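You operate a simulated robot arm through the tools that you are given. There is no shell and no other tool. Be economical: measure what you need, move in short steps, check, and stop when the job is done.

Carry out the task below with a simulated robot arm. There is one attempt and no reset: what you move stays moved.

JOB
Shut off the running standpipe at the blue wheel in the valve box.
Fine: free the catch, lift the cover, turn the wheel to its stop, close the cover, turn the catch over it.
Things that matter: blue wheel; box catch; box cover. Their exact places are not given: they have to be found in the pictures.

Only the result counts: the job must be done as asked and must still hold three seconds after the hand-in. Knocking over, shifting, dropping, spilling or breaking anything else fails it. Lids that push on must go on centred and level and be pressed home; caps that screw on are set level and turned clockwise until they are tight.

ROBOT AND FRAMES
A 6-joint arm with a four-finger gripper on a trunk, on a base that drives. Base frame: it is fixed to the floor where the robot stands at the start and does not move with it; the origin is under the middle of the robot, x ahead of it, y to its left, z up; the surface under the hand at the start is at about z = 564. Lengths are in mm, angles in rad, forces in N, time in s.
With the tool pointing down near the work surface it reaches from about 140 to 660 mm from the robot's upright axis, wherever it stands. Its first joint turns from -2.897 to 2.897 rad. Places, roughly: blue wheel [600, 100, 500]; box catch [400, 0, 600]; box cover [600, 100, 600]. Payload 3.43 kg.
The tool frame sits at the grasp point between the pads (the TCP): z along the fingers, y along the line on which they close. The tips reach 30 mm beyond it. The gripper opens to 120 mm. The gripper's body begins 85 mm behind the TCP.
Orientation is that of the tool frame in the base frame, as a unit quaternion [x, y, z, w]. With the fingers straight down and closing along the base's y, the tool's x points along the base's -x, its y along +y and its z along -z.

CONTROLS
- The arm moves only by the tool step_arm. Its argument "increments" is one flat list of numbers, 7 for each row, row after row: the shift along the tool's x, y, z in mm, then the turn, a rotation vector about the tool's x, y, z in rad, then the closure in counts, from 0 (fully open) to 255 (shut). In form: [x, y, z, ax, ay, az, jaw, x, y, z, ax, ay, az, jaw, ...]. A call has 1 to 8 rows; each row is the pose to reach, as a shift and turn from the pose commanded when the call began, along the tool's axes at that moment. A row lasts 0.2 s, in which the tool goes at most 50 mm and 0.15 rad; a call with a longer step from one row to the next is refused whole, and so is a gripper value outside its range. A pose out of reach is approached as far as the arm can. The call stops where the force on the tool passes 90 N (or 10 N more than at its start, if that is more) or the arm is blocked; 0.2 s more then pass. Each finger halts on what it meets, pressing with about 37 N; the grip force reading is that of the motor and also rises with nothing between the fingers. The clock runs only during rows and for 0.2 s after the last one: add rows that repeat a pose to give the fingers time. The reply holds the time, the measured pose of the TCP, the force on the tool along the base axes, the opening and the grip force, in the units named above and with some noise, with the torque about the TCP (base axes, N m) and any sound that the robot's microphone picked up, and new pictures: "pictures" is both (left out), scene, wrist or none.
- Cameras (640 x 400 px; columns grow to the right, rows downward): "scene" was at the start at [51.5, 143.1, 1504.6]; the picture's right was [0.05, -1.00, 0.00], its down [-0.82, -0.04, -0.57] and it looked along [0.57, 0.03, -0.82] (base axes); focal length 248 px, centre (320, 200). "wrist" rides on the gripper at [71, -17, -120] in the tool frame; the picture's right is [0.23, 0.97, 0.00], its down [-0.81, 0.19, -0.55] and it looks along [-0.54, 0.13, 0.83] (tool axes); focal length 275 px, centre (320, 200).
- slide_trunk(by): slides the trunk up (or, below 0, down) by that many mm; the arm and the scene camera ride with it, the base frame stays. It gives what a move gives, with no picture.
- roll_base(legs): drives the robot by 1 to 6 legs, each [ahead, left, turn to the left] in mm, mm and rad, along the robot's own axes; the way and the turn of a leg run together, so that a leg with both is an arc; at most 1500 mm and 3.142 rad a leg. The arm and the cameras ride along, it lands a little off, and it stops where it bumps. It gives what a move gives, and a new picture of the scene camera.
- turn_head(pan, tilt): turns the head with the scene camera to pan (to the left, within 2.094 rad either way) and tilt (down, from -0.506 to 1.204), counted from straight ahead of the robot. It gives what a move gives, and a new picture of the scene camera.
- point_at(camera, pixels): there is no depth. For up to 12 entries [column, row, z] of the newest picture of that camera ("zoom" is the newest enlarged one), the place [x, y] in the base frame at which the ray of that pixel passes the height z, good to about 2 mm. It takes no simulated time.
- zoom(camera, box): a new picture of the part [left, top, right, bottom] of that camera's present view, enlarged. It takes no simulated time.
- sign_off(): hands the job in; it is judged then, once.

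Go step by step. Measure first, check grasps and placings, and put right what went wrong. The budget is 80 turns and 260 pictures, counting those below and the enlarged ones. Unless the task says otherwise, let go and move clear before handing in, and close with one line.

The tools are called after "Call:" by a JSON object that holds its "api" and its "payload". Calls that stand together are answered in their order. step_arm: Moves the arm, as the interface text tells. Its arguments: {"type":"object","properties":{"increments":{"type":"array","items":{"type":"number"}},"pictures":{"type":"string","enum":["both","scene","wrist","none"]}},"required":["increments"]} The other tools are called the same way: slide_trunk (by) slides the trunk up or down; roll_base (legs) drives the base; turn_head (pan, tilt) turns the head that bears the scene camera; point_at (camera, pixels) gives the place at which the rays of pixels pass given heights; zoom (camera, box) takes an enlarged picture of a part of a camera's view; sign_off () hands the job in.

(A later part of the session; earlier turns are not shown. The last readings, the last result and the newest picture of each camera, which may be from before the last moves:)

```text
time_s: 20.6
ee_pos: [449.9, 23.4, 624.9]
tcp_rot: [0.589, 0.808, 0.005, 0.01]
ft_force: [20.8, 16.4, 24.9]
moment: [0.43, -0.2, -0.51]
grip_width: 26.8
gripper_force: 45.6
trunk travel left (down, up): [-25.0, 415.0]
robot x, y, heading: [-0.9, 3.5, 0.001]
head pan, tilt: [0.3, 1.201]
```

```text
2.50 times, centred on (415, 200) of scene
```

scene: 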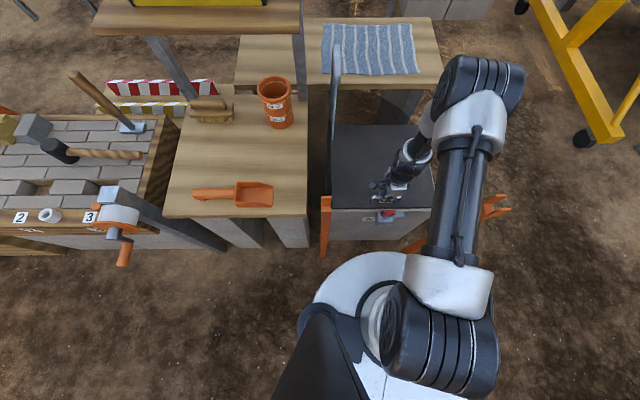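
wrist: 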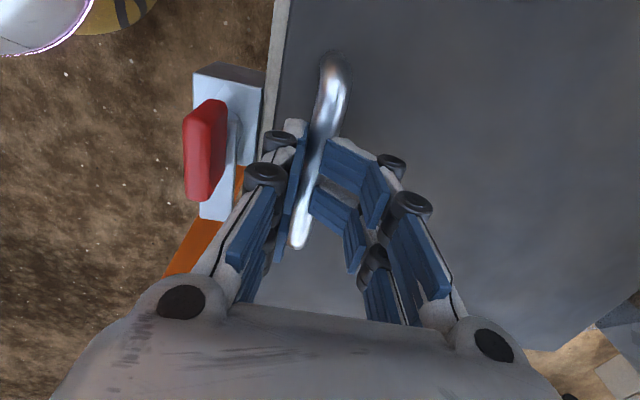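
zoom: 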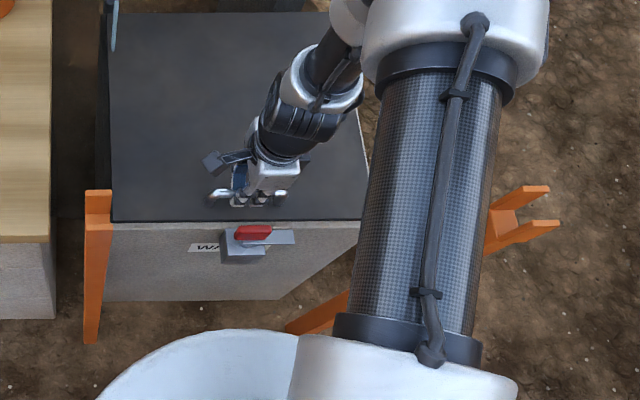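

The orange bars leave little room to drive around, so I work from here. I try a gentle lift along the arc with the tool kept vertical.

Call:
{"api": "step_arm", "payload": {"increments": [0, 1.5, -15, 0, 0, 0, 255, 0, 3.6, -31, 0, 0, 0, 255, 0, 6.5, -47, 0, 0, 0, 255, 0, 10.3, -62, 0, 0, 0, 255]}}

```text
time_s: 21.6
ee_pos: [452.0, 25.0, 685.4]
tcp_rot: [0.589, 0.808, 0.002, 0.004]
ft_force: [-0.4, -0.1, 0.2]
moment: [-0.02, 0.0, -0.01]
grip_width: 15.3
gripper_force: 43.9
trunk travel left (down, up): [-25.0, 415.0]
robot x, y, heading: [0.3, -2.3, 0.005]
head pan, tilt: [0.3, 1.201]
```

scene: 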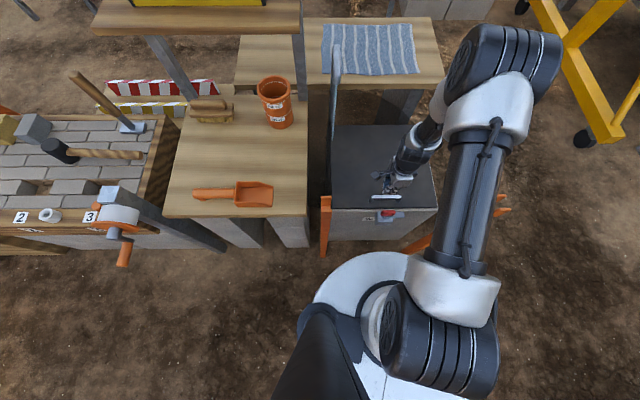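
wrist: 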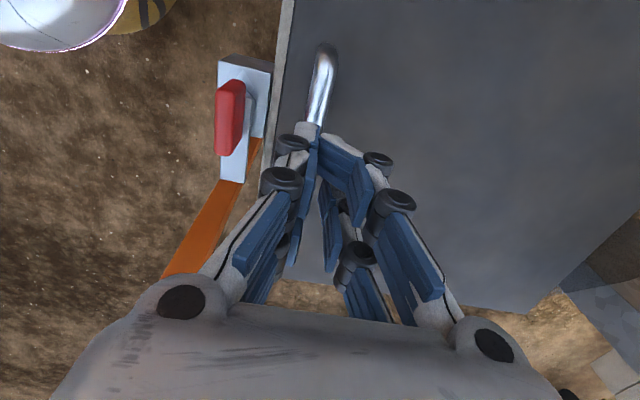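

The fingers slipped off; the lid is still closed. I reopen, centre on the bar again, and descend until the tips just touch the lid for a deeper grip.

Call:
{"api": "step_arm", "payload": {"increments": [0, 0, 0, 0, 0, 0, 160, 0, -8, 0, 0, 0, 0, 160, 0, -8, 35, 0, 0, 0, 160, 0, -8, 60, 0, 0, 0, 160, 0, -8, 65, 0, 0, 0, 160], "pictures": "wrist"}}

Call:
{"api": "zoom", "payload": {"camera": "wrist", "box": [240, 60, 400, 270]}}

```text
time_s: 22.8
ee_pos: [448.2, 24.0, 617.1]
tcp_rot: [0.589, 0.808, 0.002, 0.004]
ft_force: [-0.4, 0.2, -0.3]
moment: [-0.02, -0.03, -0.02]
grip_width: 45.0
gripper_force: 0.1
trunk travel left (down, up): [-25.0, 415.0]
robot x, y, heading: [-1.6, 1.2, -0.002]
head pan, tilt: [0.3, 1.201]
```

wrist: 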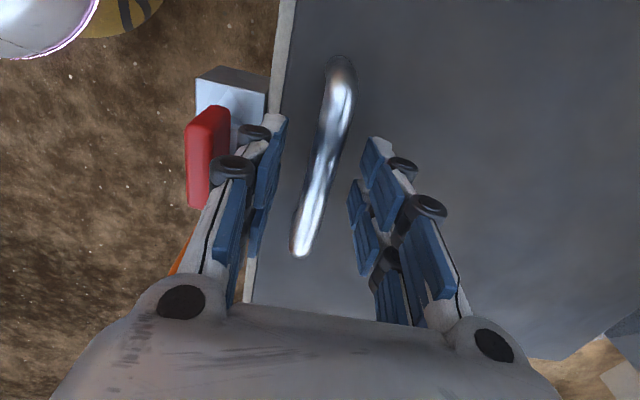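

```text
1.90 times, centred on (320, 165) of wrist
```

zoom: 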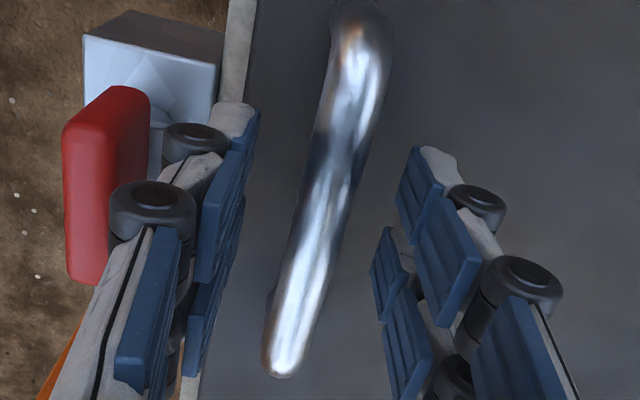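

No contact yet at TCP z=617. I lower another 6 mm, then close.

Call:
{"api": "step_arm", "payload": {"increments": [0, -1, 3, 0, 0, 0, 160, 0, -1, 6, 0, 0, 0, 160], "pictures": "none"}}

Call:
{"api": "step_arm", "payload": {"increments": [0, 0, 0, 0, 0, 0, 210, 0, 0, 0, 0, 0, 0, 255, 0, 0, 0, 0, 0, 0, 255, 0, 0, 0, 0, 0, 0, 255], "pictures": "wrist"}}

Call:
{"api": "zoom", "payload": {"camera": "wrist", "box": [240, 60, 400, 270]}}

```text
time_s: 23.4
ee_pos: [447.2, 23.5, 614.3]
tcp_rot: [0.589, 0.808, 0.003, 0.004]
ft_force: [-0.3, -0.7, 0.8]
moment: [-0.01, 0.03, -0.01]
grip_width: 44.8
gripper_force: 0.1
trunk travel left (down, up): [-25.0, 415.0]
robot x, y, heading: [-0.9, 1.6, -0.0]
head pan, tilt: [0.3, 1.201]
```

```text
time_s: 24.4
ee_pos: [447.1, 24.1, 612.8]
tcp_rot: [0.589, 0.808, 0.004, 0.005]
ft_force: [3.5, 1.8, -5.9]
moment: [-0.3, -0.25, 0.11]
grip_width: 15.3
gripper_force: 40.4
trunk travel left (down, up): [-25.0, 415.0]
robot x, y, heading: [2.7, 0.7, 0.004]
head pan, tilt: [0.3, 1.201]
```

wrist: 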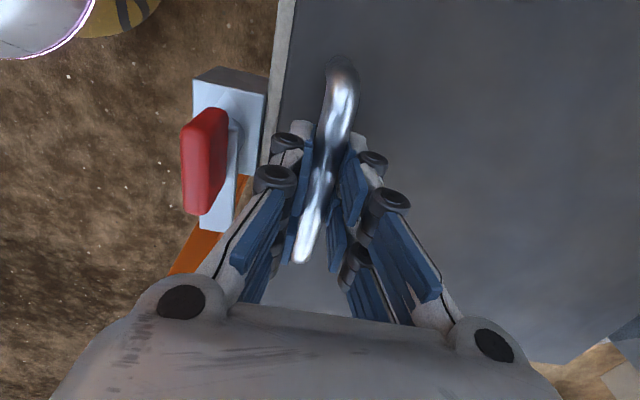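

```text
1.90 times, centred on (320, 165) of wrist
```

zoom: 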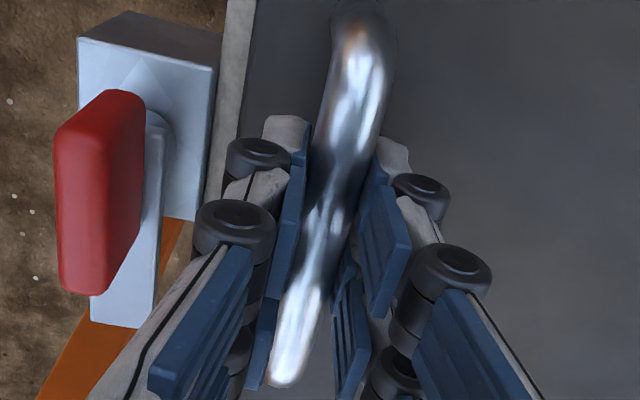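

Now it's a proper symmetric grip on the bar (15 mm). I lift gently along the arc.

Call:
{"api": "step_arm", "payload": {"increments": [0, 1, -10, 0, 0, 0, 255, 0, 2, -20, 0, 0, 0, 255, 0, 3.6, -31, 0, 0, 0, 255, 0, 6.5, -47, 0, 0, 0, 255]}}

```text
time_s: 25.4
ee_pos: [455.1, 27.1, 659.5]
tcp_rot: [0.59, 0.807, 0.003, 0.005]
ft_force: [10.5, 9.4, -14.2]
moment: [0.15, -0.21, -0.19]
grip_width: 15.3
gripper_force: 45.1
trunk travel left (down, up): [-25.0, 415.0]
robot x, y, heading: [0.2, 5.1, 0.002]
head pan, tilt: [0.3, 1.201]
```

scene: 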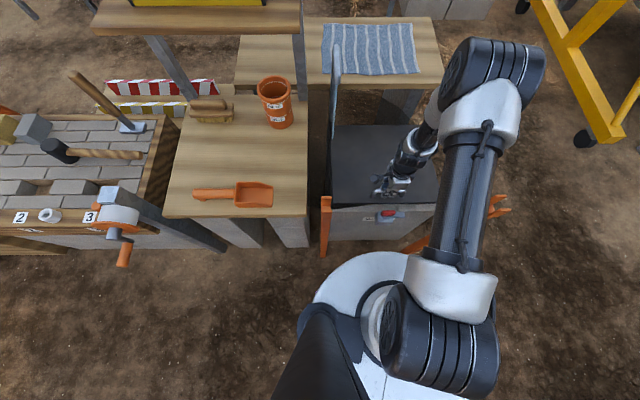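
wrist: 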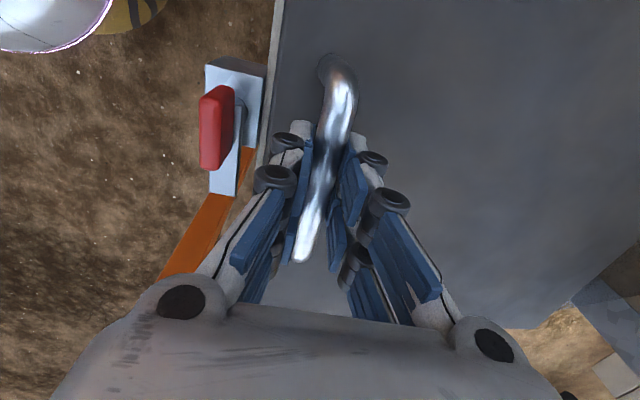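

The lid is rising with a light load (≈14 N). I continue the arc to about 0.65 rad.

Call:
{"api": "step_arm", "payload": {"increments": [0, 9, -30, 0, 0, 0, 255, 0, 20.5, -60, 0, 0, 0, 255, 0, 34.6, -88, 0, 0, 0, 255, 0, 51.5, -114.7, 0, 0, 0, 255, 0, 71, -139.5, 0, 0, 0, 255]}}

```text
time_s: 26.6
ee_pos: [516.6, 47.1, 800.0]
tcp_rot: [0.59, 0.807, 0.0, 0.0]
ft_force: [-8.0, -17.5, -5.6]
moment: [-0.66, -0.06, -0.7]
grip_width: 15.1
gripper_force: 45.0
trunk travel left (down, up): [-25.0, 415.0]
robot x, y, heading: [-0.1, -0.6, 0.002]
head pan, tilt: [0.3, 1.201]
```

scene: 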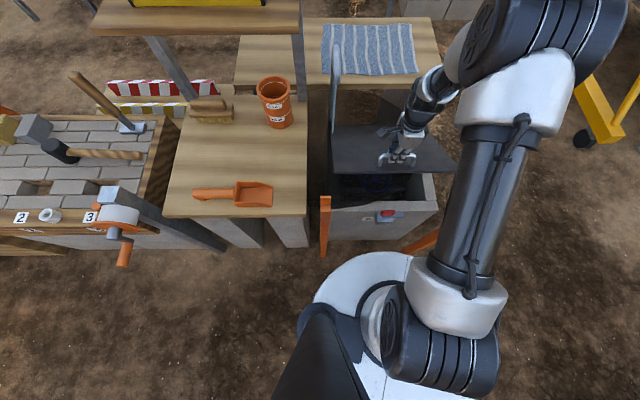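
wrist: 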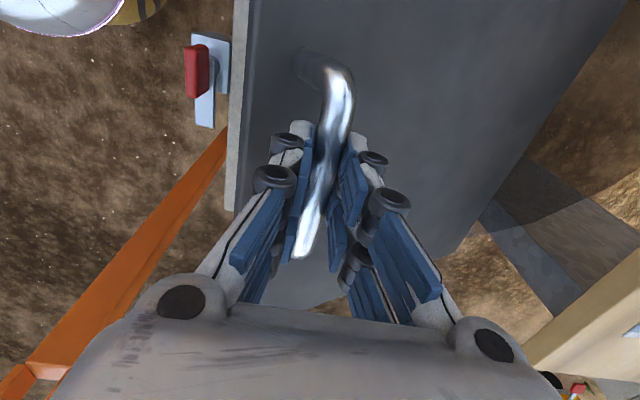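

The lid is following exactly the expected arc. I continue to about 1.15 rad.

Call:
{"api": "step_arm", "payload": {"increments": [0, 21.8, -22.8, 0, 0, 0, 255, 0, 45.8, -43.3, 0, 0, 0, 255, 0, 71.6, -61.3, 0, 0, 0, 255, 0, 99.2, -76.6, 0, 0, 0, 255, 0, 128.2, -89.1, 0, 0, 0, 255]}}

```text
time_s: 27.8
ee_pos: [638.5, 88.5, 889.8]
tcp_rot: [0.588, 0.809, 0.004, 0.004]
ft_force: [-12.2, -3.4, 8.1]
moment: [-0.18, -0.13, -0.95]
grip_width: 15.9
gripper_force: 45.1
trunk travel left (down, up): [-25.0, 415.0]
robot x, y, heading: [-1.2, -1.1, 0.006]
head pan, tilt: [0.3, 1.201]
```

scene: 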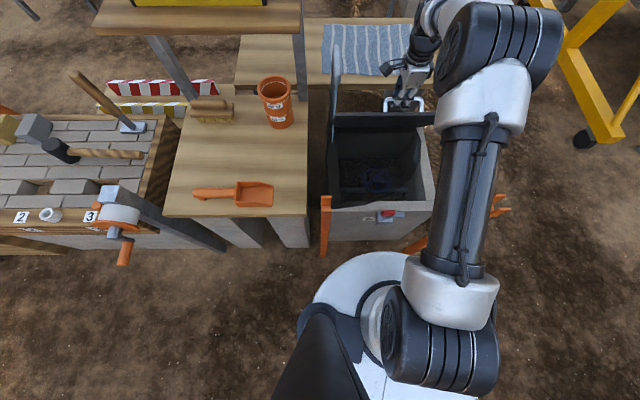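
wrist: 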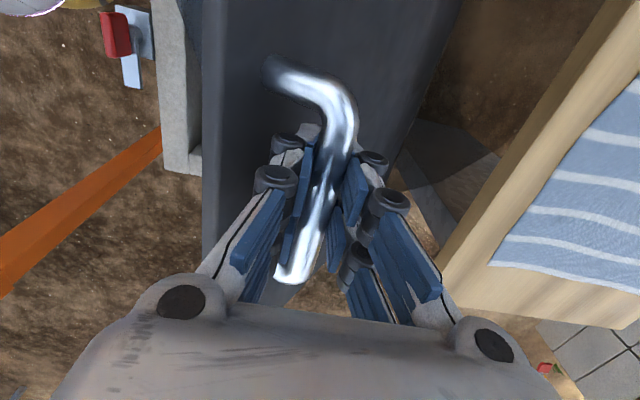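

Lid at about 66°. I continue with the tool vertical and see how far it reaches.

Call:
{"api": "step_arm", "payload": {"increments": [0, 30.1, -9.6, 0, 0, 0, 255, 0, 60.9, -16.1, 0, 0, 0, 255, 0, 92.3, -19.5, 0, 0, 0, 255]}}

```text
time_s: 28.6
ee_pos: [706.3, 110.9, 905.7]
tcp_rot: [0.591, 0.807, 0.001, 0.003]
ft_force: [-0.4, -4.2, -10.5]
moment: [0.37, -0.08, -0.68]
grip_width: 14.5
gripper_force: 43.6
out of reach, approached as far as the arm can: row 3
trunk travel left (down, up): [-25.0, 415.0]
robot x, y, heading: [-2.2, -3.0, 0.002]
head pan, tilt: [0.3, 1.201]
```

scene: 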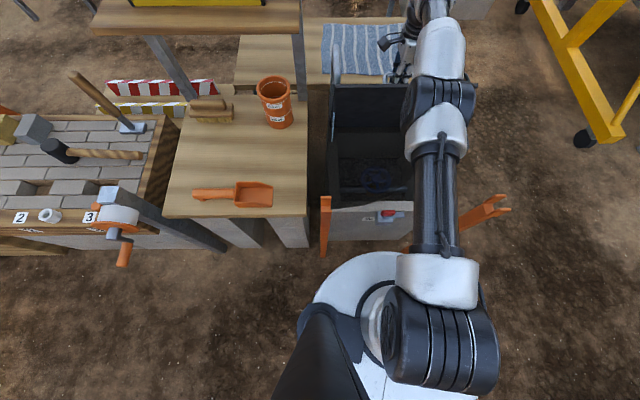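
wrist: 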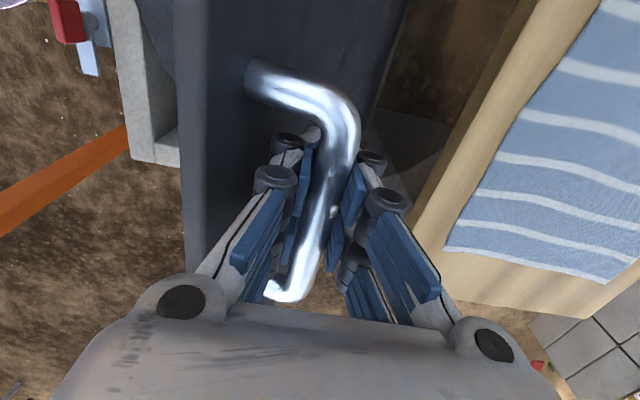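

Lid at ~78°, the arm is at its limit with a vertical tool. The handle standoff is generous, so I tilt the tool forward to gain reach while continuing.

Call:
{"api": "step_arm", "payload": {"increments": [0, 12.7, -1.5, -0.12, 0, 0, 255, 0, 27.4, -2.7, -0.24, 0, 0, 255, 0, 35, -2.7, -0.32, 0, 0, 255]}}

```text
time_s: 29.4
ee_pos: [737.7, 121.1, 915.8]
tcp_rot: [0.582, 0.796, 0.133, 0.098]
ft_force: [-7.9, -7.2, 4.2]
moment: [0.31, 0.11, -0.72]
grip_width: 14.2
gripper_force: 44.0
trunk travel left (down, up): [-25.0, 415.0]
robot x, y, heading: [-0.7, -0.3, 0.003]
head pan, tilt: [0.3, 1.201]
```

scene: 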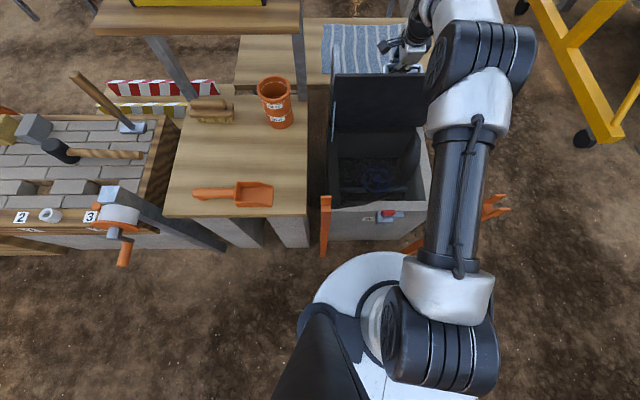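
wrist: 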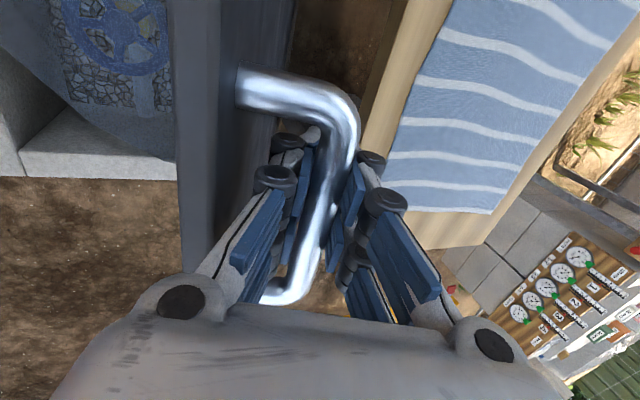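

Lid ≈85°, tool tilted 0.32 and now nearly touching the lid edge. A small base move forward would carry it past vertical; I check the base's clearance to the box.

Call:
{"api": "zoom", "payload": {"camera": "scene", "box": [290, 180, 530, 330]}}

Call:
{"api": "point_at", "payload": {"camera": "scene", "pixels": [[365, 252, 0], [365, 252, 150], [365, 252, 300], [330, 241, 0], [330, 241, 150], [405, 240, 0], [405, 240, 150], [317, 300, 0], [317, 300, 150], [317, 300, 300], [332, 207, 585], [425, 205, 585]]}}

Call:
{"api": "zoom", "payload": {"camera": "wrist", "box": [150, 60, 410, 280]}}

```text
2.67 times, centred on (410, 255) of scene
```

zoom: 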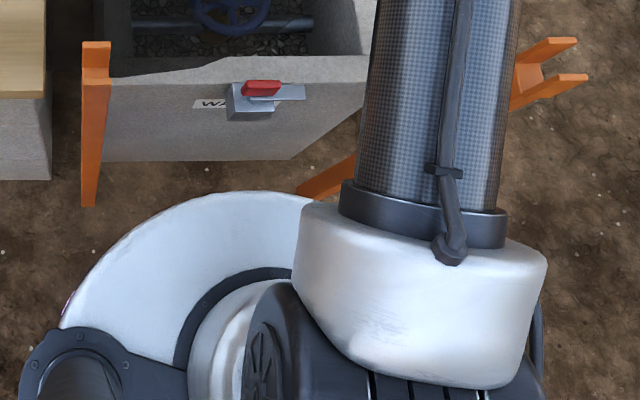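

```text
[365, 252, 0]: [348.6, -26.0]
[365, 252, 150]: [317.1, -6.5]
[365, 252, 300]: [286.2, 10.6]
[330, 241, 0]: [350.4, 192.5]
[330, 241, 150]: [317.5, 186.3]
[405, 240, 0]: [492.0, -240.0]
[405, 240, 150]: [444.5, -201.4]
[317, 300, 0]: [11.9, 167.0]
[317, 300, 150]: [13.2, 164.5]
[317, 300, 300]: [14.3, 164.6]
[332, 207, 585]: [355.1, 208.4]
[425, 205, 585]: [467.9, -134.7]
```

```text
1.82 times, centred on (280, 170) of wrist
```

zoom: 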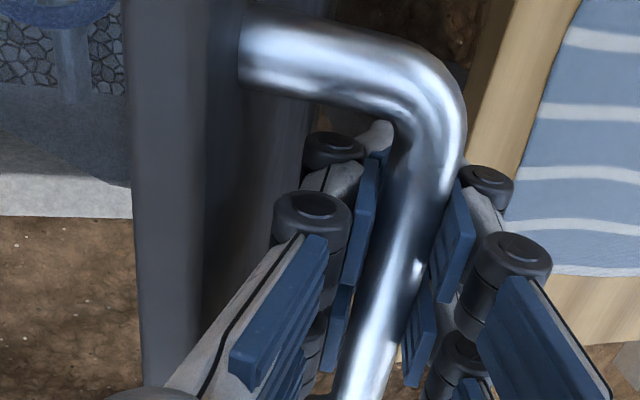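

The post at the base's front-left leaves little driving room, so I push on with the arm a little more, to get as near vertical (or past) as possible.

Call:
{"api": "step_arm", "payload": {"increments": [0, 12, 4, 0, 0, 0, 255, 0, 24, 8, 0, 0, 0, 255, 0, 36, 12, 0.03, 0, 0, 255]}}

```text
time_s: 30.2
ee_pos: [773.3, 132.3, 918.9]
tcp_rot: [0.582, 0.798, 0.128, 0.095]
ft_force: [-3.5, -5.6, 23.9]
moment: [0.74, 0.27, -0.61]
grip_width: 14.7
gripper_force: 43.4
trunk travel left (down, up): [-25.0, 415.0]
robot x, y, heading: [1.0, 0.1, 0.007]
head pan, tilt: [0.3, 1.201]
```

scene: 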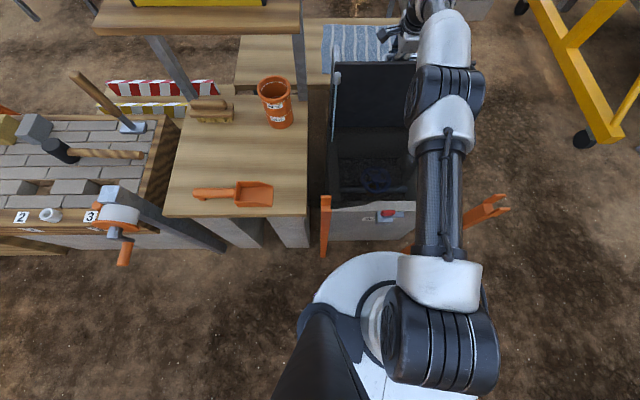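
wrist: 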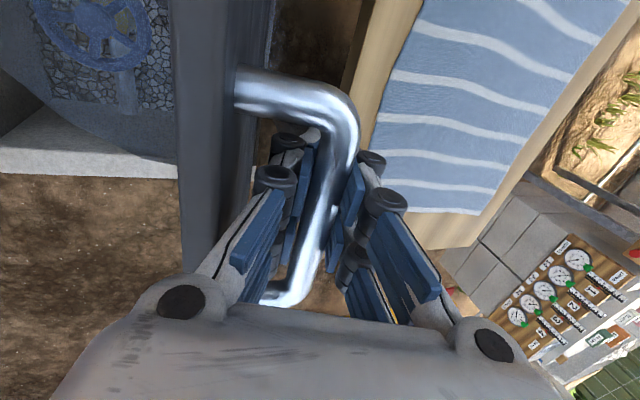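

The lid is now at or just past vertical and still reachable. I push a little further.

Call:
{"api": "step_arm", "payload": {"increments": [0, 11.7, 2.8, 0.02, 0, 0, 255, 0, 22.9, 7.4, 0.02, 0, 0, 255, 0, 33.7, 13, 0.02, 0, 0, 255]}}

```text
time_s: 31.0
ee_pos: [768.6, 131.3, 915.9]
tcp_rot: [0.584, 0.799, 0.113, 0.085]
ft_force: [5.8, -12.3, 25.1]
moment: [0.42, 0.3, -0.75]
grip_width: 14.2
gripper_force: 43.7
out of reach, approached as far as the arm can: row 1, 2, 3
trunk travel left (down, up): [-25.0, 415.0]
robot x, y, heading: [0.1, 1.0, 0.003]
head pan, tilt: [0.3, 1.201]
```

scene: 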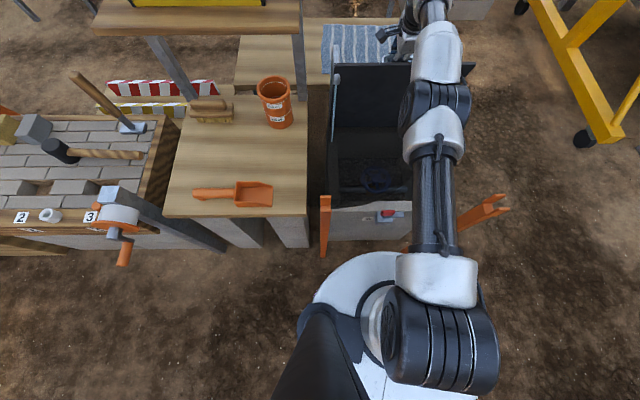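
wrist: 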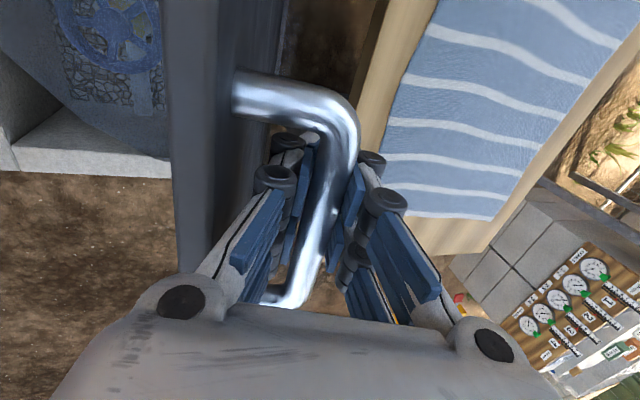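

Reach limit at this tilt; I add a bit of tilt back and push forward again.

Call:
{"api": "step_arm", "payload": {"increments": [0, 8, 3, -0.08, 0, 0, 255, 0, 20, 6, -0.14, 0, 0, 255, 0, 32, 10, -0.2, 0, 0, 255]}}

```text
time_s: 31.8
ee_pos: [794.7, 141.6, 920.1]
tcp_rot: [0.571, 0.786, 0.192, 0.141]
ft_force: [-28.3, -16.7, 49.8]
moment: [-1.75, 8.01, 0.04]
grip_width: 19.3
gripper_force: 44.5
trunk travel left (down, up): [-25.0, 415.0]
robot x, y, heading: [-2.4, -2.3, 0.002]
head pan, tilt: [0.3, 1.201]
```

scene: 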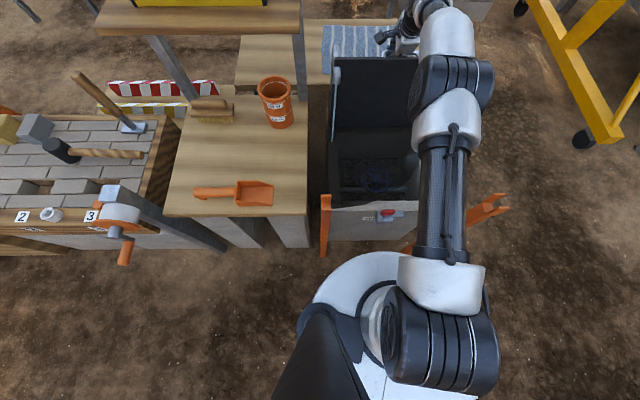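
wrist: 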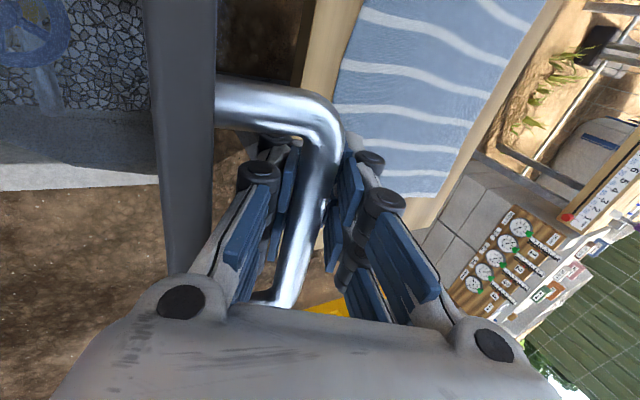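

Lid is ≈94°, past vertical, with the near finger lightly against the lid edge. I open the grip just slightly to see whether the lid leans back by itself.

Call:
{"api": "step_arm", "payload": {"increments": [0, 0, 0, 0, 0, 0, 210, 0, 0, 0, 0, 0, 0, 195, 0, 0, 0, 0, 0, 0, 195]}}

Call:
{"api": "zoom", "payload": {"camera": "wrist", "box": [130, 60, 410, 310]}}

```text
time_s: 32.6
ee_pos: [800.9, 145.0, 910.6]
tcp_rot: [0.573, 0.785, 0.191, 0.139]
ft_force: [-2.1, -0.1, -2.5]
moment: [0.1, -0.1, -0.06]
grip_width: 31.6
gripper_force: 1.5
trunk travel left (down, up): [-25.0, 415.0]
robot x, y, heading: [3.1, 1.5, 0.002]
head pan, tilt: [0.3, 1.201]
```

scene: 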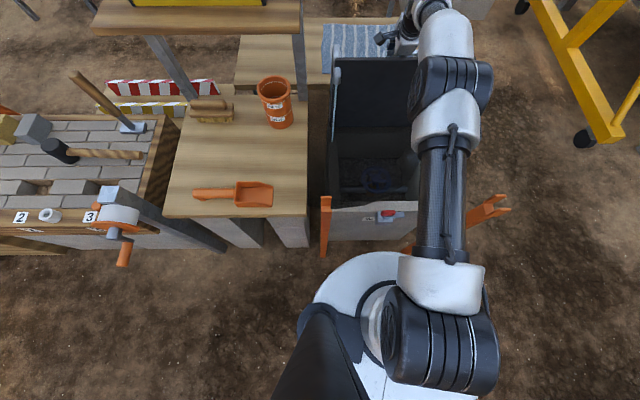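
wrist: 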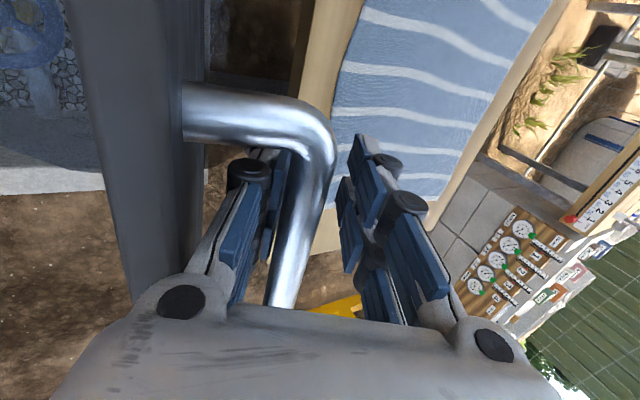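

```text
1.60 times, centred on (270, 185) of wrist
```

zoom: 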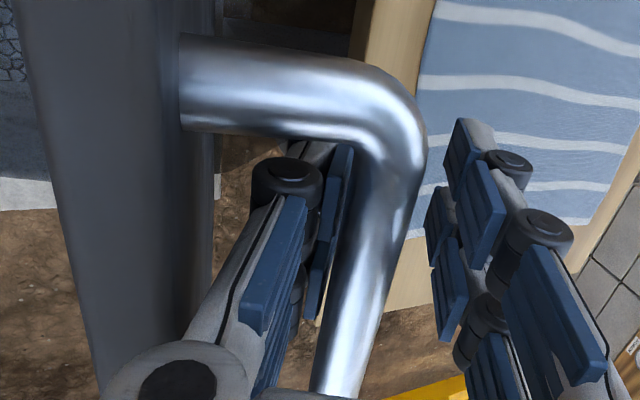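

The bar sits by the near finger with practically no force. I back off 6 mm to see whether the lid stays by itself.

Call:
{"api": "step_arm", "payload": {"increments": [0, -6, -3, 0, 0, 0, 195, 0, -6, -3, 0, 0, 0, 195], "pictures": "wrist"}}

Call:
{"api": "zoom", "payload": {"camera": "wrist", "box": [130, 60, 410, 310]}}

```text
time_s: 33.2
ee_pos: [796.4, 141.9, 913.7]
tcp_rot: [0.572, 0.785, 0.191, 0.142]
ft_force: [2.9, 1.6, -0.3]
moment: [-0.11, 0.39, -0.09]
grip_width: 29.4
gripper_force: 1.0
trunk travel left (down, up): [-25.0, 415.0]
robot x, y, heading: [1.8, -1.6, 0.004]
head pan, tilt: [0.3, 1.201]
```

wrist: 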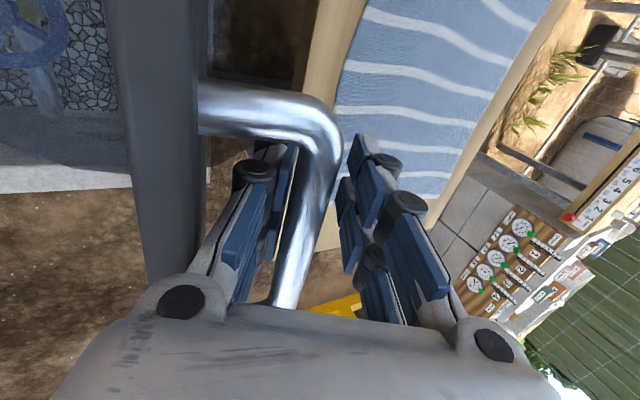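

```text
1.60 times, centred on (270, 185) of wrist
```

zoom: 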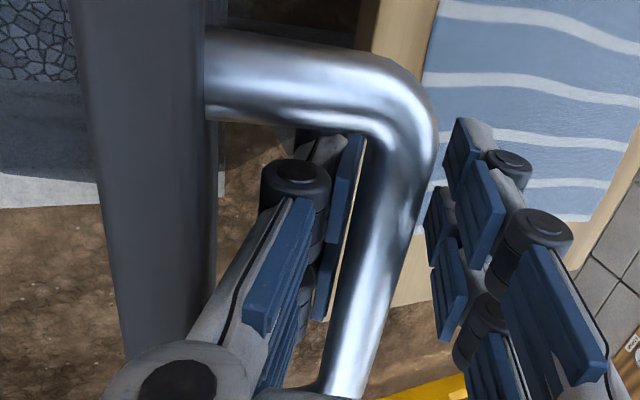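

The lid stays put while the finger backs off. I now withdraw straight up out of the handle.

Call:
{"api": "step_arm", "payload": {"increments": [0, 11.6, -22, 0, 0, 0, 195, 0, 23, -44, 0, 0, 0, 195, 0, 35, -66, 0, 0, 0, 195]}}

```text
time_s: 34.0
ee_pos: [797.1, 143.8, 1002.2]
tcp_rot: [0.57, 0.784, 0.198, 0.149]
ft_force: [-2.3, 0.6, 3.3]
moment: [-0.03, 0.02, -0.01]
grip_width: 28.2
gripper_force: 0.0
trunk travel left (down, up): [-25.0, 415.0]
robot x, y, heading: [-0.3, 2.9, 0.006]
head pan, tilt: [0.3, 1.201]
```

scene: 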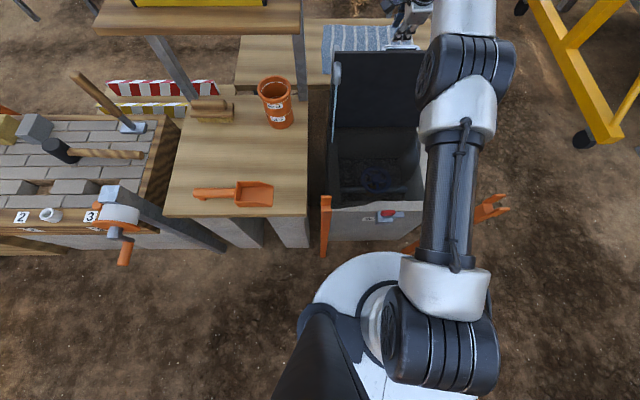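
wrist: 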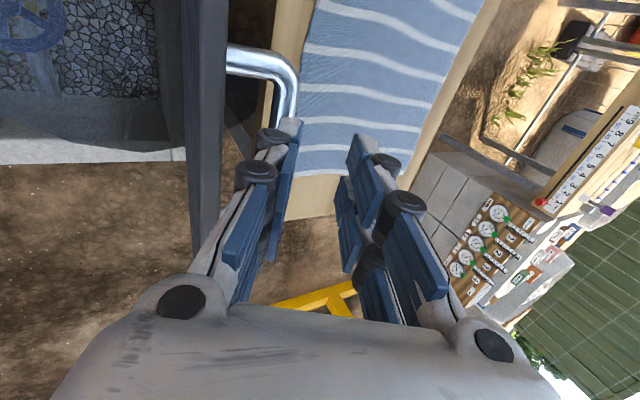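

The hand is out of the handle and the lid stands open. I raise a bit more and come back over the box, then look inside.

Call:
{"api": "step_arm", "payload": {"increments": [0, 14, -27, 0, 0, 0, 195, 0, 23, -45, 0, 0, 0, 195, 0, -19, -67, 0, 0, 0, 195, 0, -61, -89, 0, 0, 0, 150, 0, -101, -111, 0.12, 0, 0, 100, 0, -140, -125, 0.24, 0, 0, 50, 0, -180, -135, 0.36, 0, 0, 0]}}

```text
time_s: 35.6
ee_pos: [582.6, 74.4, 1023.1]
tcp_rot: [0.587, 0.807, 0.048, 0.036]
ft_force: [0.0, 0.1, -0.7]
moment: [0.02, 0.0, 0.01]
grip_width: 91.1
gripper_force: 0.0
trunk travel left (down, up): [-25.0, 415.0]
robot x, y, heading: [3.0, -1.4, 0.004]
head pan, tilt: [0.3, 1.201]
```

scene: 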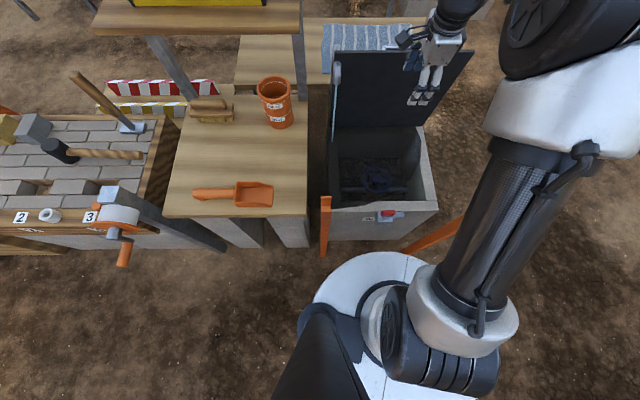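
wrist: 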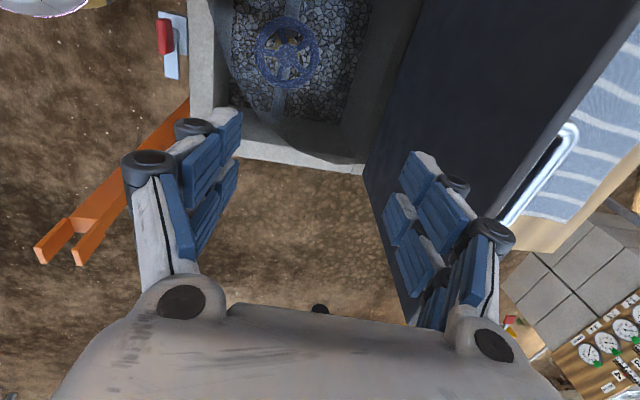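

The lid stays open and the blue wheel shows at wrist (287,52) and scene (378,180). I zoom on it and triangulate.

Call:
{"api": "zoom", "payload": {"camera": "wrist", "box": [230, 0, 350, 110]}}

Call:
{"api": "zoom", "payload": {"camera": "scene", "box": [325, 130, 445, 220]}}

Call:
{"api": "point_at", "payload": {"camera": "wrist", "pixels": [[287, 51, 300], [287, 51, 400], [287, 51, 500], [256, 51, 400], [319, 53, 400], [363, 168, 585], [242, 152, 585]]}}

Call:
{"api": "point_at", "payload": {"camera": "scene", "pixels": [[378, 179, 300], [378, 179, 400], [378, 179, 500]]}}

```text
3.64 times, centred on (290, 55) of wrist
```

zoom: 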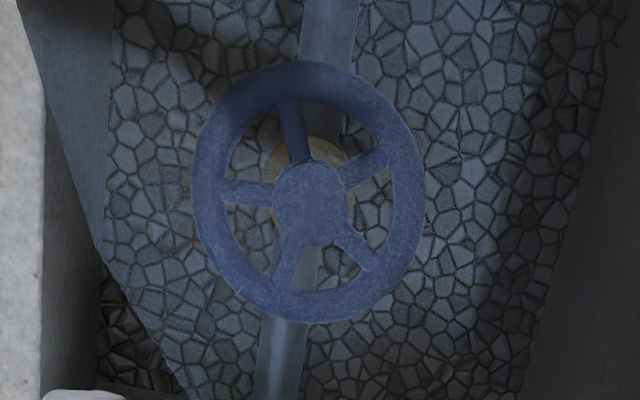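

```text
4.44 times, centred on (385, 175) of scene
```

zoom: 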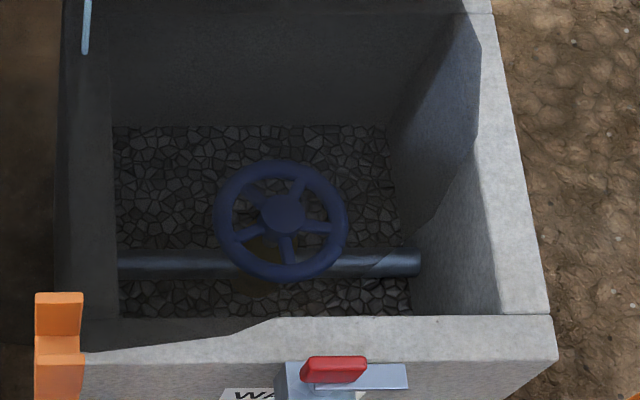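

```text
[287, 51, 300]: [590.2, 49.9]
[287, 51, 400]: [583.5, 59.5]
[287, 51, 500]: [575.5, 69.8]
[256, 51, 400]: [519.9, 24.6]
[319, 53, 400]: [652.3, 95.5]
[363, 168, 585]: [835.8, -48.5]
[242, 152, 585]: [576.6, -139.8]
```

```text
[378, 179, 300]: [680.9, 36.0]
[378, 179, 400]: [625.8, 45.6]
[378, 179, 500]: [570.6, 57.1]
```

The wheel is about 125 mm across, horizontal, at z≈490 near (576,66), with 5 spokes. I'll crank it with closed fingers in a spoke gap; first I go down above it to measure.

Call:
{"api": "step_arm", "payload": {"increments": [-0.8, -6.8, 47.4, 0.12, 0, 0, 255, -1.5, -13.7, 94.7, 0.12, 0, 0, 255, -2.2, -20.5, 142, 0.12, 0, 0, 255, -3, -27.4, 189.5, 0.12, 0, 0, 255, -3.8, -34, 237, 0.12, 0, 0, 255, -4.5, -41, 284, 0.12, 0, 0, 255, -5.2, -48, 331.6, 0.12, 0, 0, 255, -6, -54.8, 379, 0.12, 0, 0, 255]}}

Call:
{"api": "zoom", "payload": {"camera": "wrist", "box": [200, 0, 440, 200]}}

```text
time_s: 37.4
ee_pos: [576.8, 66.2, 641.7]
tcp_rot: [0.589, 0.808, -0.002, 0.002]
ft_force: [-0.1, 0.4, 0.4]
moment: [-0.02, 0.03, 0.01]
grip_width: 0.0
gripper_force: 33.5
trunk travel left (down, up): [-25.0, 415.0]
robot x, y, heading: [-0.8, -5.1, -0.001]
head pan, tilt: [0.3, 1.201]
```

scene: 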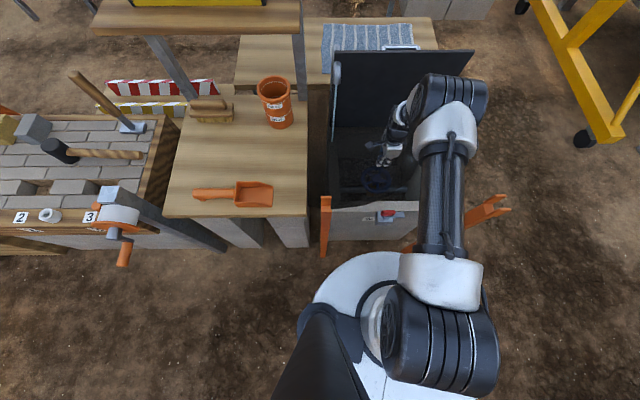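
wrist: 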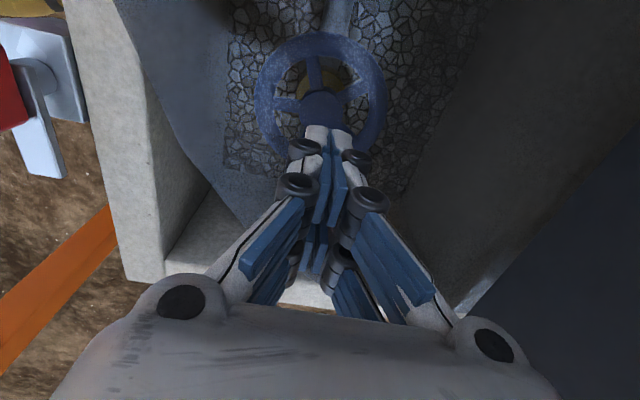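

```text
2.00 times, centred on (320, 100) of wrist
```

zoom: 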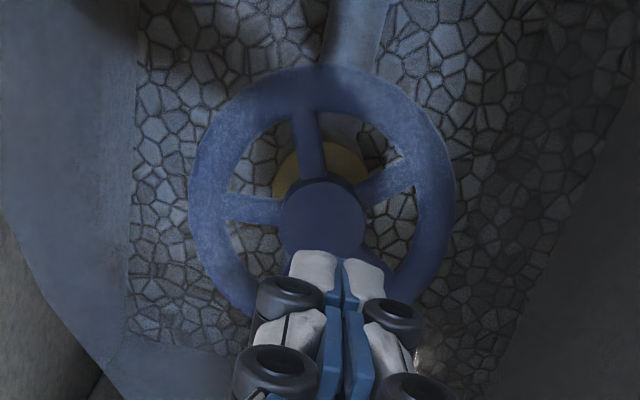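

I measure hub and rim points from here at several heights.

Call:
{"api": "point_at", "payload": {"camera": "wrist", "pixels": [[321.5, 107, 440], [321.5, 107, 460], [321.5, 107, 480], [321.5, 107, 500], [255, 96, 460], [387.5, 98, 460], [255, 96, 490], [387.5, 98, 490], [322, 34, 460], [322, 34, 490]]}}

Call:
{"api": "point_at", "payload": {"camera": "scene", "pixels": [[376.7, 177.7, 440], [376.7, 177.7, 460], [376.7, 177.7, 480], [376.7, 177.7, 500]]}}

```text
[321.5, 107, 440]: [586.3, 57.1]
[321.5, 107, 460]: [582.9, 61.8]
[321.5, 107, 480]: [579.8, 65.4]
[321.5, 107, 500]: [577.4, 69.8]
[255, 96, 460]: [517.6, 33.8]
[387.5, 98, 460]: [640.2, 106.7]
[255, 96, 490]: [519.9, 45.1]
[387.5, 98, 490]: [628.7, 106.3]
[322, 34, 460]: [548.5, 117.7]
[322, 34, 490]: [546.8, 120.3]
```

```text
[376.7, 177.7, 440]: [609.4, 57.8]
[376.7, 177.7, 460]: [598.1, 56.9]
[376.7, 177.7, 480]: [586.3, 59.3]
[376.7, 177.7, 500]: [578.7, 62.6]
```

Wheel centre ≈(580,64), outer radius ≈66, hub ≈21, with a free gap between the two spokes at upper right of the picture. I hover the closed fingers above that gap and check.

Call:
{"api": "step_arm", "payload": {"increments": [14, 10, 32, 0, 0, 0, 255, 28, 21, 64, 0, 0, 0, 255, 28, 21, 97, 0, 0, 0, 255]}}

Call:
{"api": "zoom", "payload": {"camera": "wrist", "box": [200, 40, 440, 240]}}

Call:
{"api": "zoom", "payload": {"camera": "scene", "box": [340, 140, 420, 210]}}

```text
time_s: 38.2
ee_pos: [587.5, 99.2, 540.7]
tcp_rot: [0.589, 0.808, -0.002, 0.001]
ft_force: [0.3, -1.0, 0.9]
moment: [0.0, 0.03, -0.02]
grip_width: 0.0
gripper_force: 32.6
trunk travel left (down, up): [-25.0, 415.0]
robot x, y, heading: [3.8, 2.5, 0.002]
head pan, tilt: [0.3, 1.201]
```

scene: 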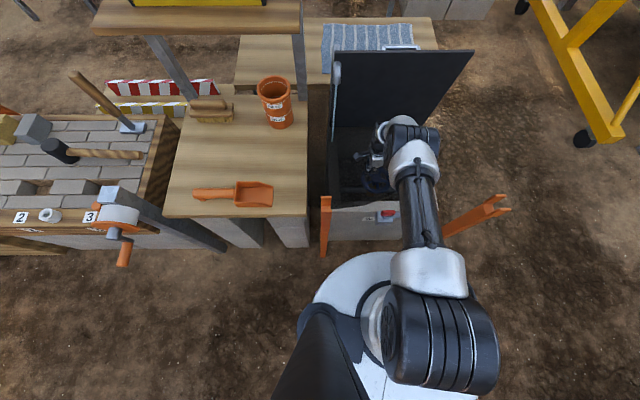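
wrist: 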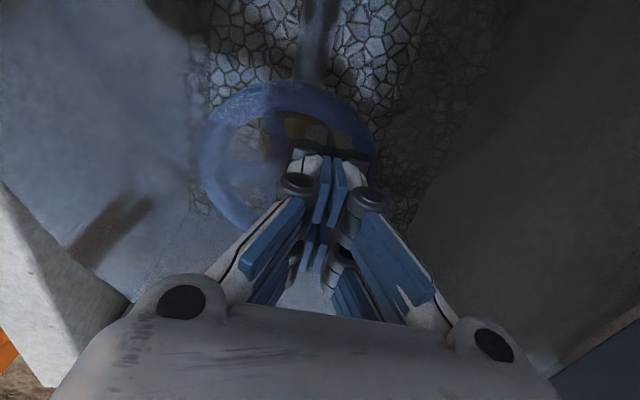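

```text
2.00 times, centred on (320, 140) of wrist
```

zoom: 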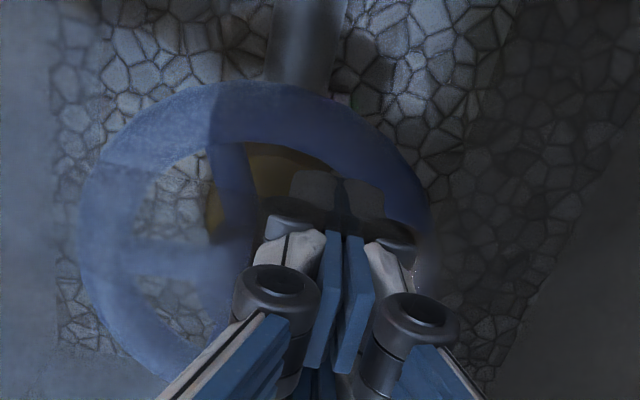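

```text
5.71 times, centred on (380, 175) of scene
```

zoom: 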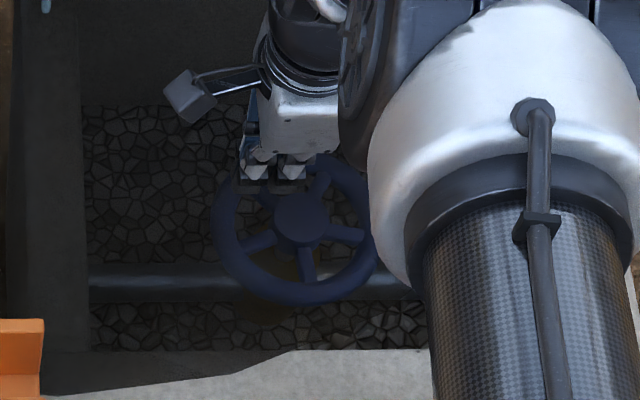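

The closed fingertips are over the gap; I descend part-way to check before entering.

Call:
{"api": "step_arm", "payload": {"increments": [-1, -1, 10, 0, 0, 0, 255, -2, -2, 20, 0, 0, 0, 255], "pictures": "wrist"}}

Call:
{"api": "zoom", "payload": {"camera": "wrist", "box": [220, 60, 420, 200]}}

Call:
{"api": "zoom", "payload": {"camera": "scene", "box": [355, 155, 405, 200]}}

```text
time_s: 38.8
ee_pos: [586.4, 95.7, 523.1]
tcp_rot: [0.589, 0.808, -0.002, 0.0]
ft_force: [0.4, -0.6, 0.4]
moment: [0.01, 0.01, -0.03]
grip_width: 0.1
gripper_force: 33.5
trunk travel left (down, up): [-25.0, 415.0]
robot x, y, heading: [1.8, 1.6, 0.0]
head pan, tilt: [0.3, 1.201]
```

wrist: 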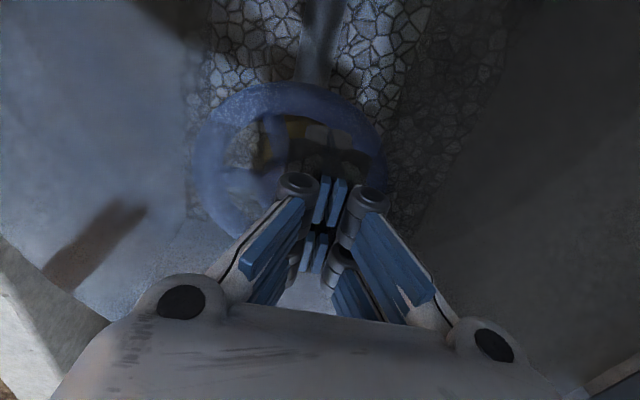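

```text
2.86 times, centred on (320, 130) of wrist
```

zoom: 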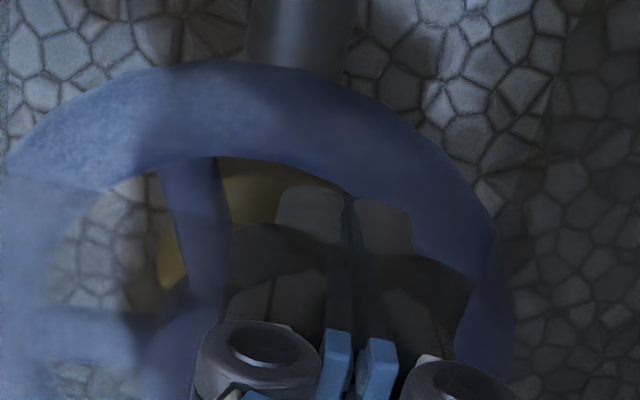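

```text
8.89 times, centred on (380, 178) of scene
```

zoom: 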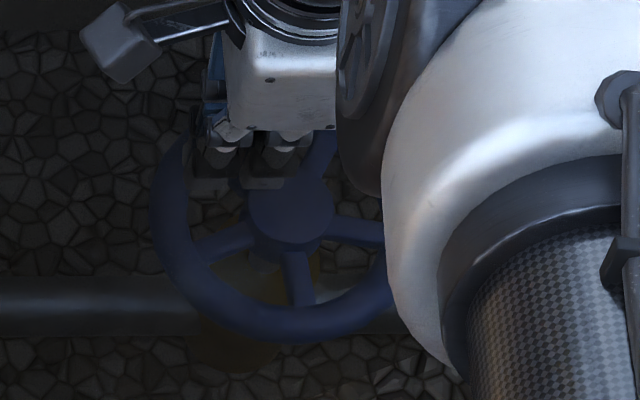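

The tips are in the gap, slightly near the rim on the right. I shift 5 mm left and 3 mm inward and go down in small steps.

Call:
{"api": "step_arm", "payload": {"increments": [-3, -5, 0, 0, 0, 0, 255, -3, -5, 8, 0, 0, 0, 255, -3, -5, 16, 0, 0, 0, 255], "pictures": "wrist"}}

Call:
{"api": "zoom", "payload": {"camera": "wrist", "box": [220, 60, 420, 200]}}

Call:
{"api": "zoom", "payload": {"camera": "scene", "box": [355, 155, 405, 200]}}

```text
time_s: 39.6
ee_pos: [584.6, 89.9, 512.0]
tcp_rot: [0.59, 0.807, 0.0, 0.002]
ft_force: [-14.2, -4.2, 39.5]
moment: [-0.61, 0.26, -0.39]
grip_width: 6.0
gripper_force: 33.3
trunk travel left (down, up): [-25.0, 415.0]
robot x, y, heading: [-3.3, 1.2, 0.003]
head pan, tilt: [0.3, 1.201]
```

wrist: 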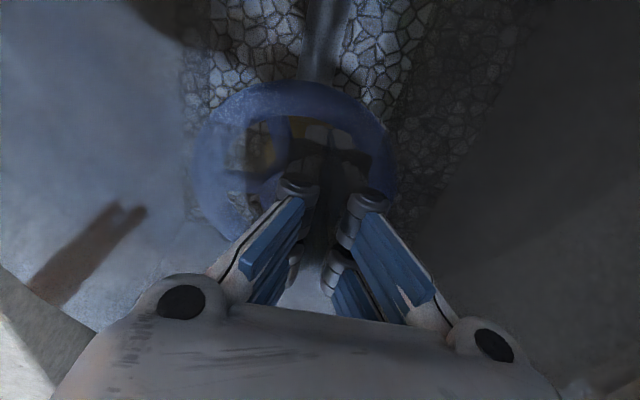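

```text
2.86 times, centred on (320, 130) of wrist
```

zoom: 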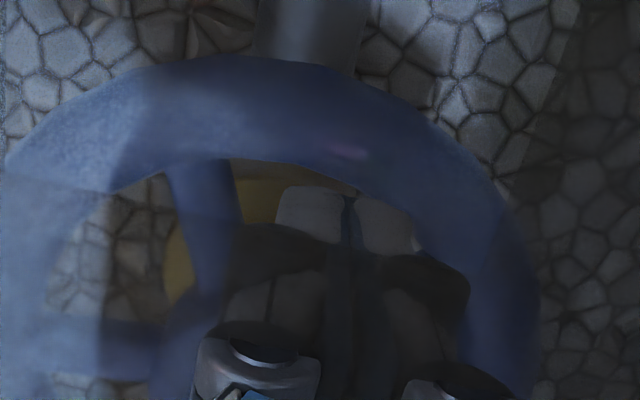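

```text
8.89 times, centred on (380, 178) of scene
```

zoom: 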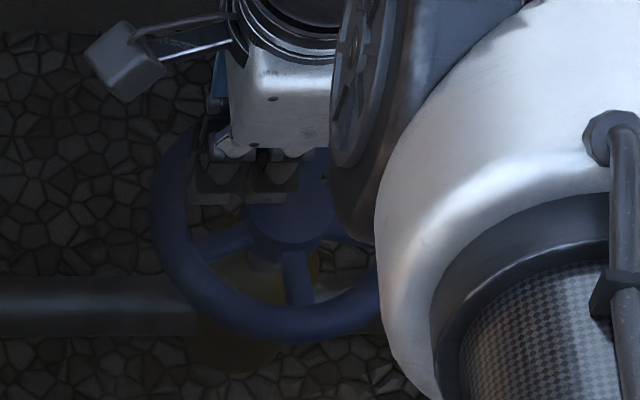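

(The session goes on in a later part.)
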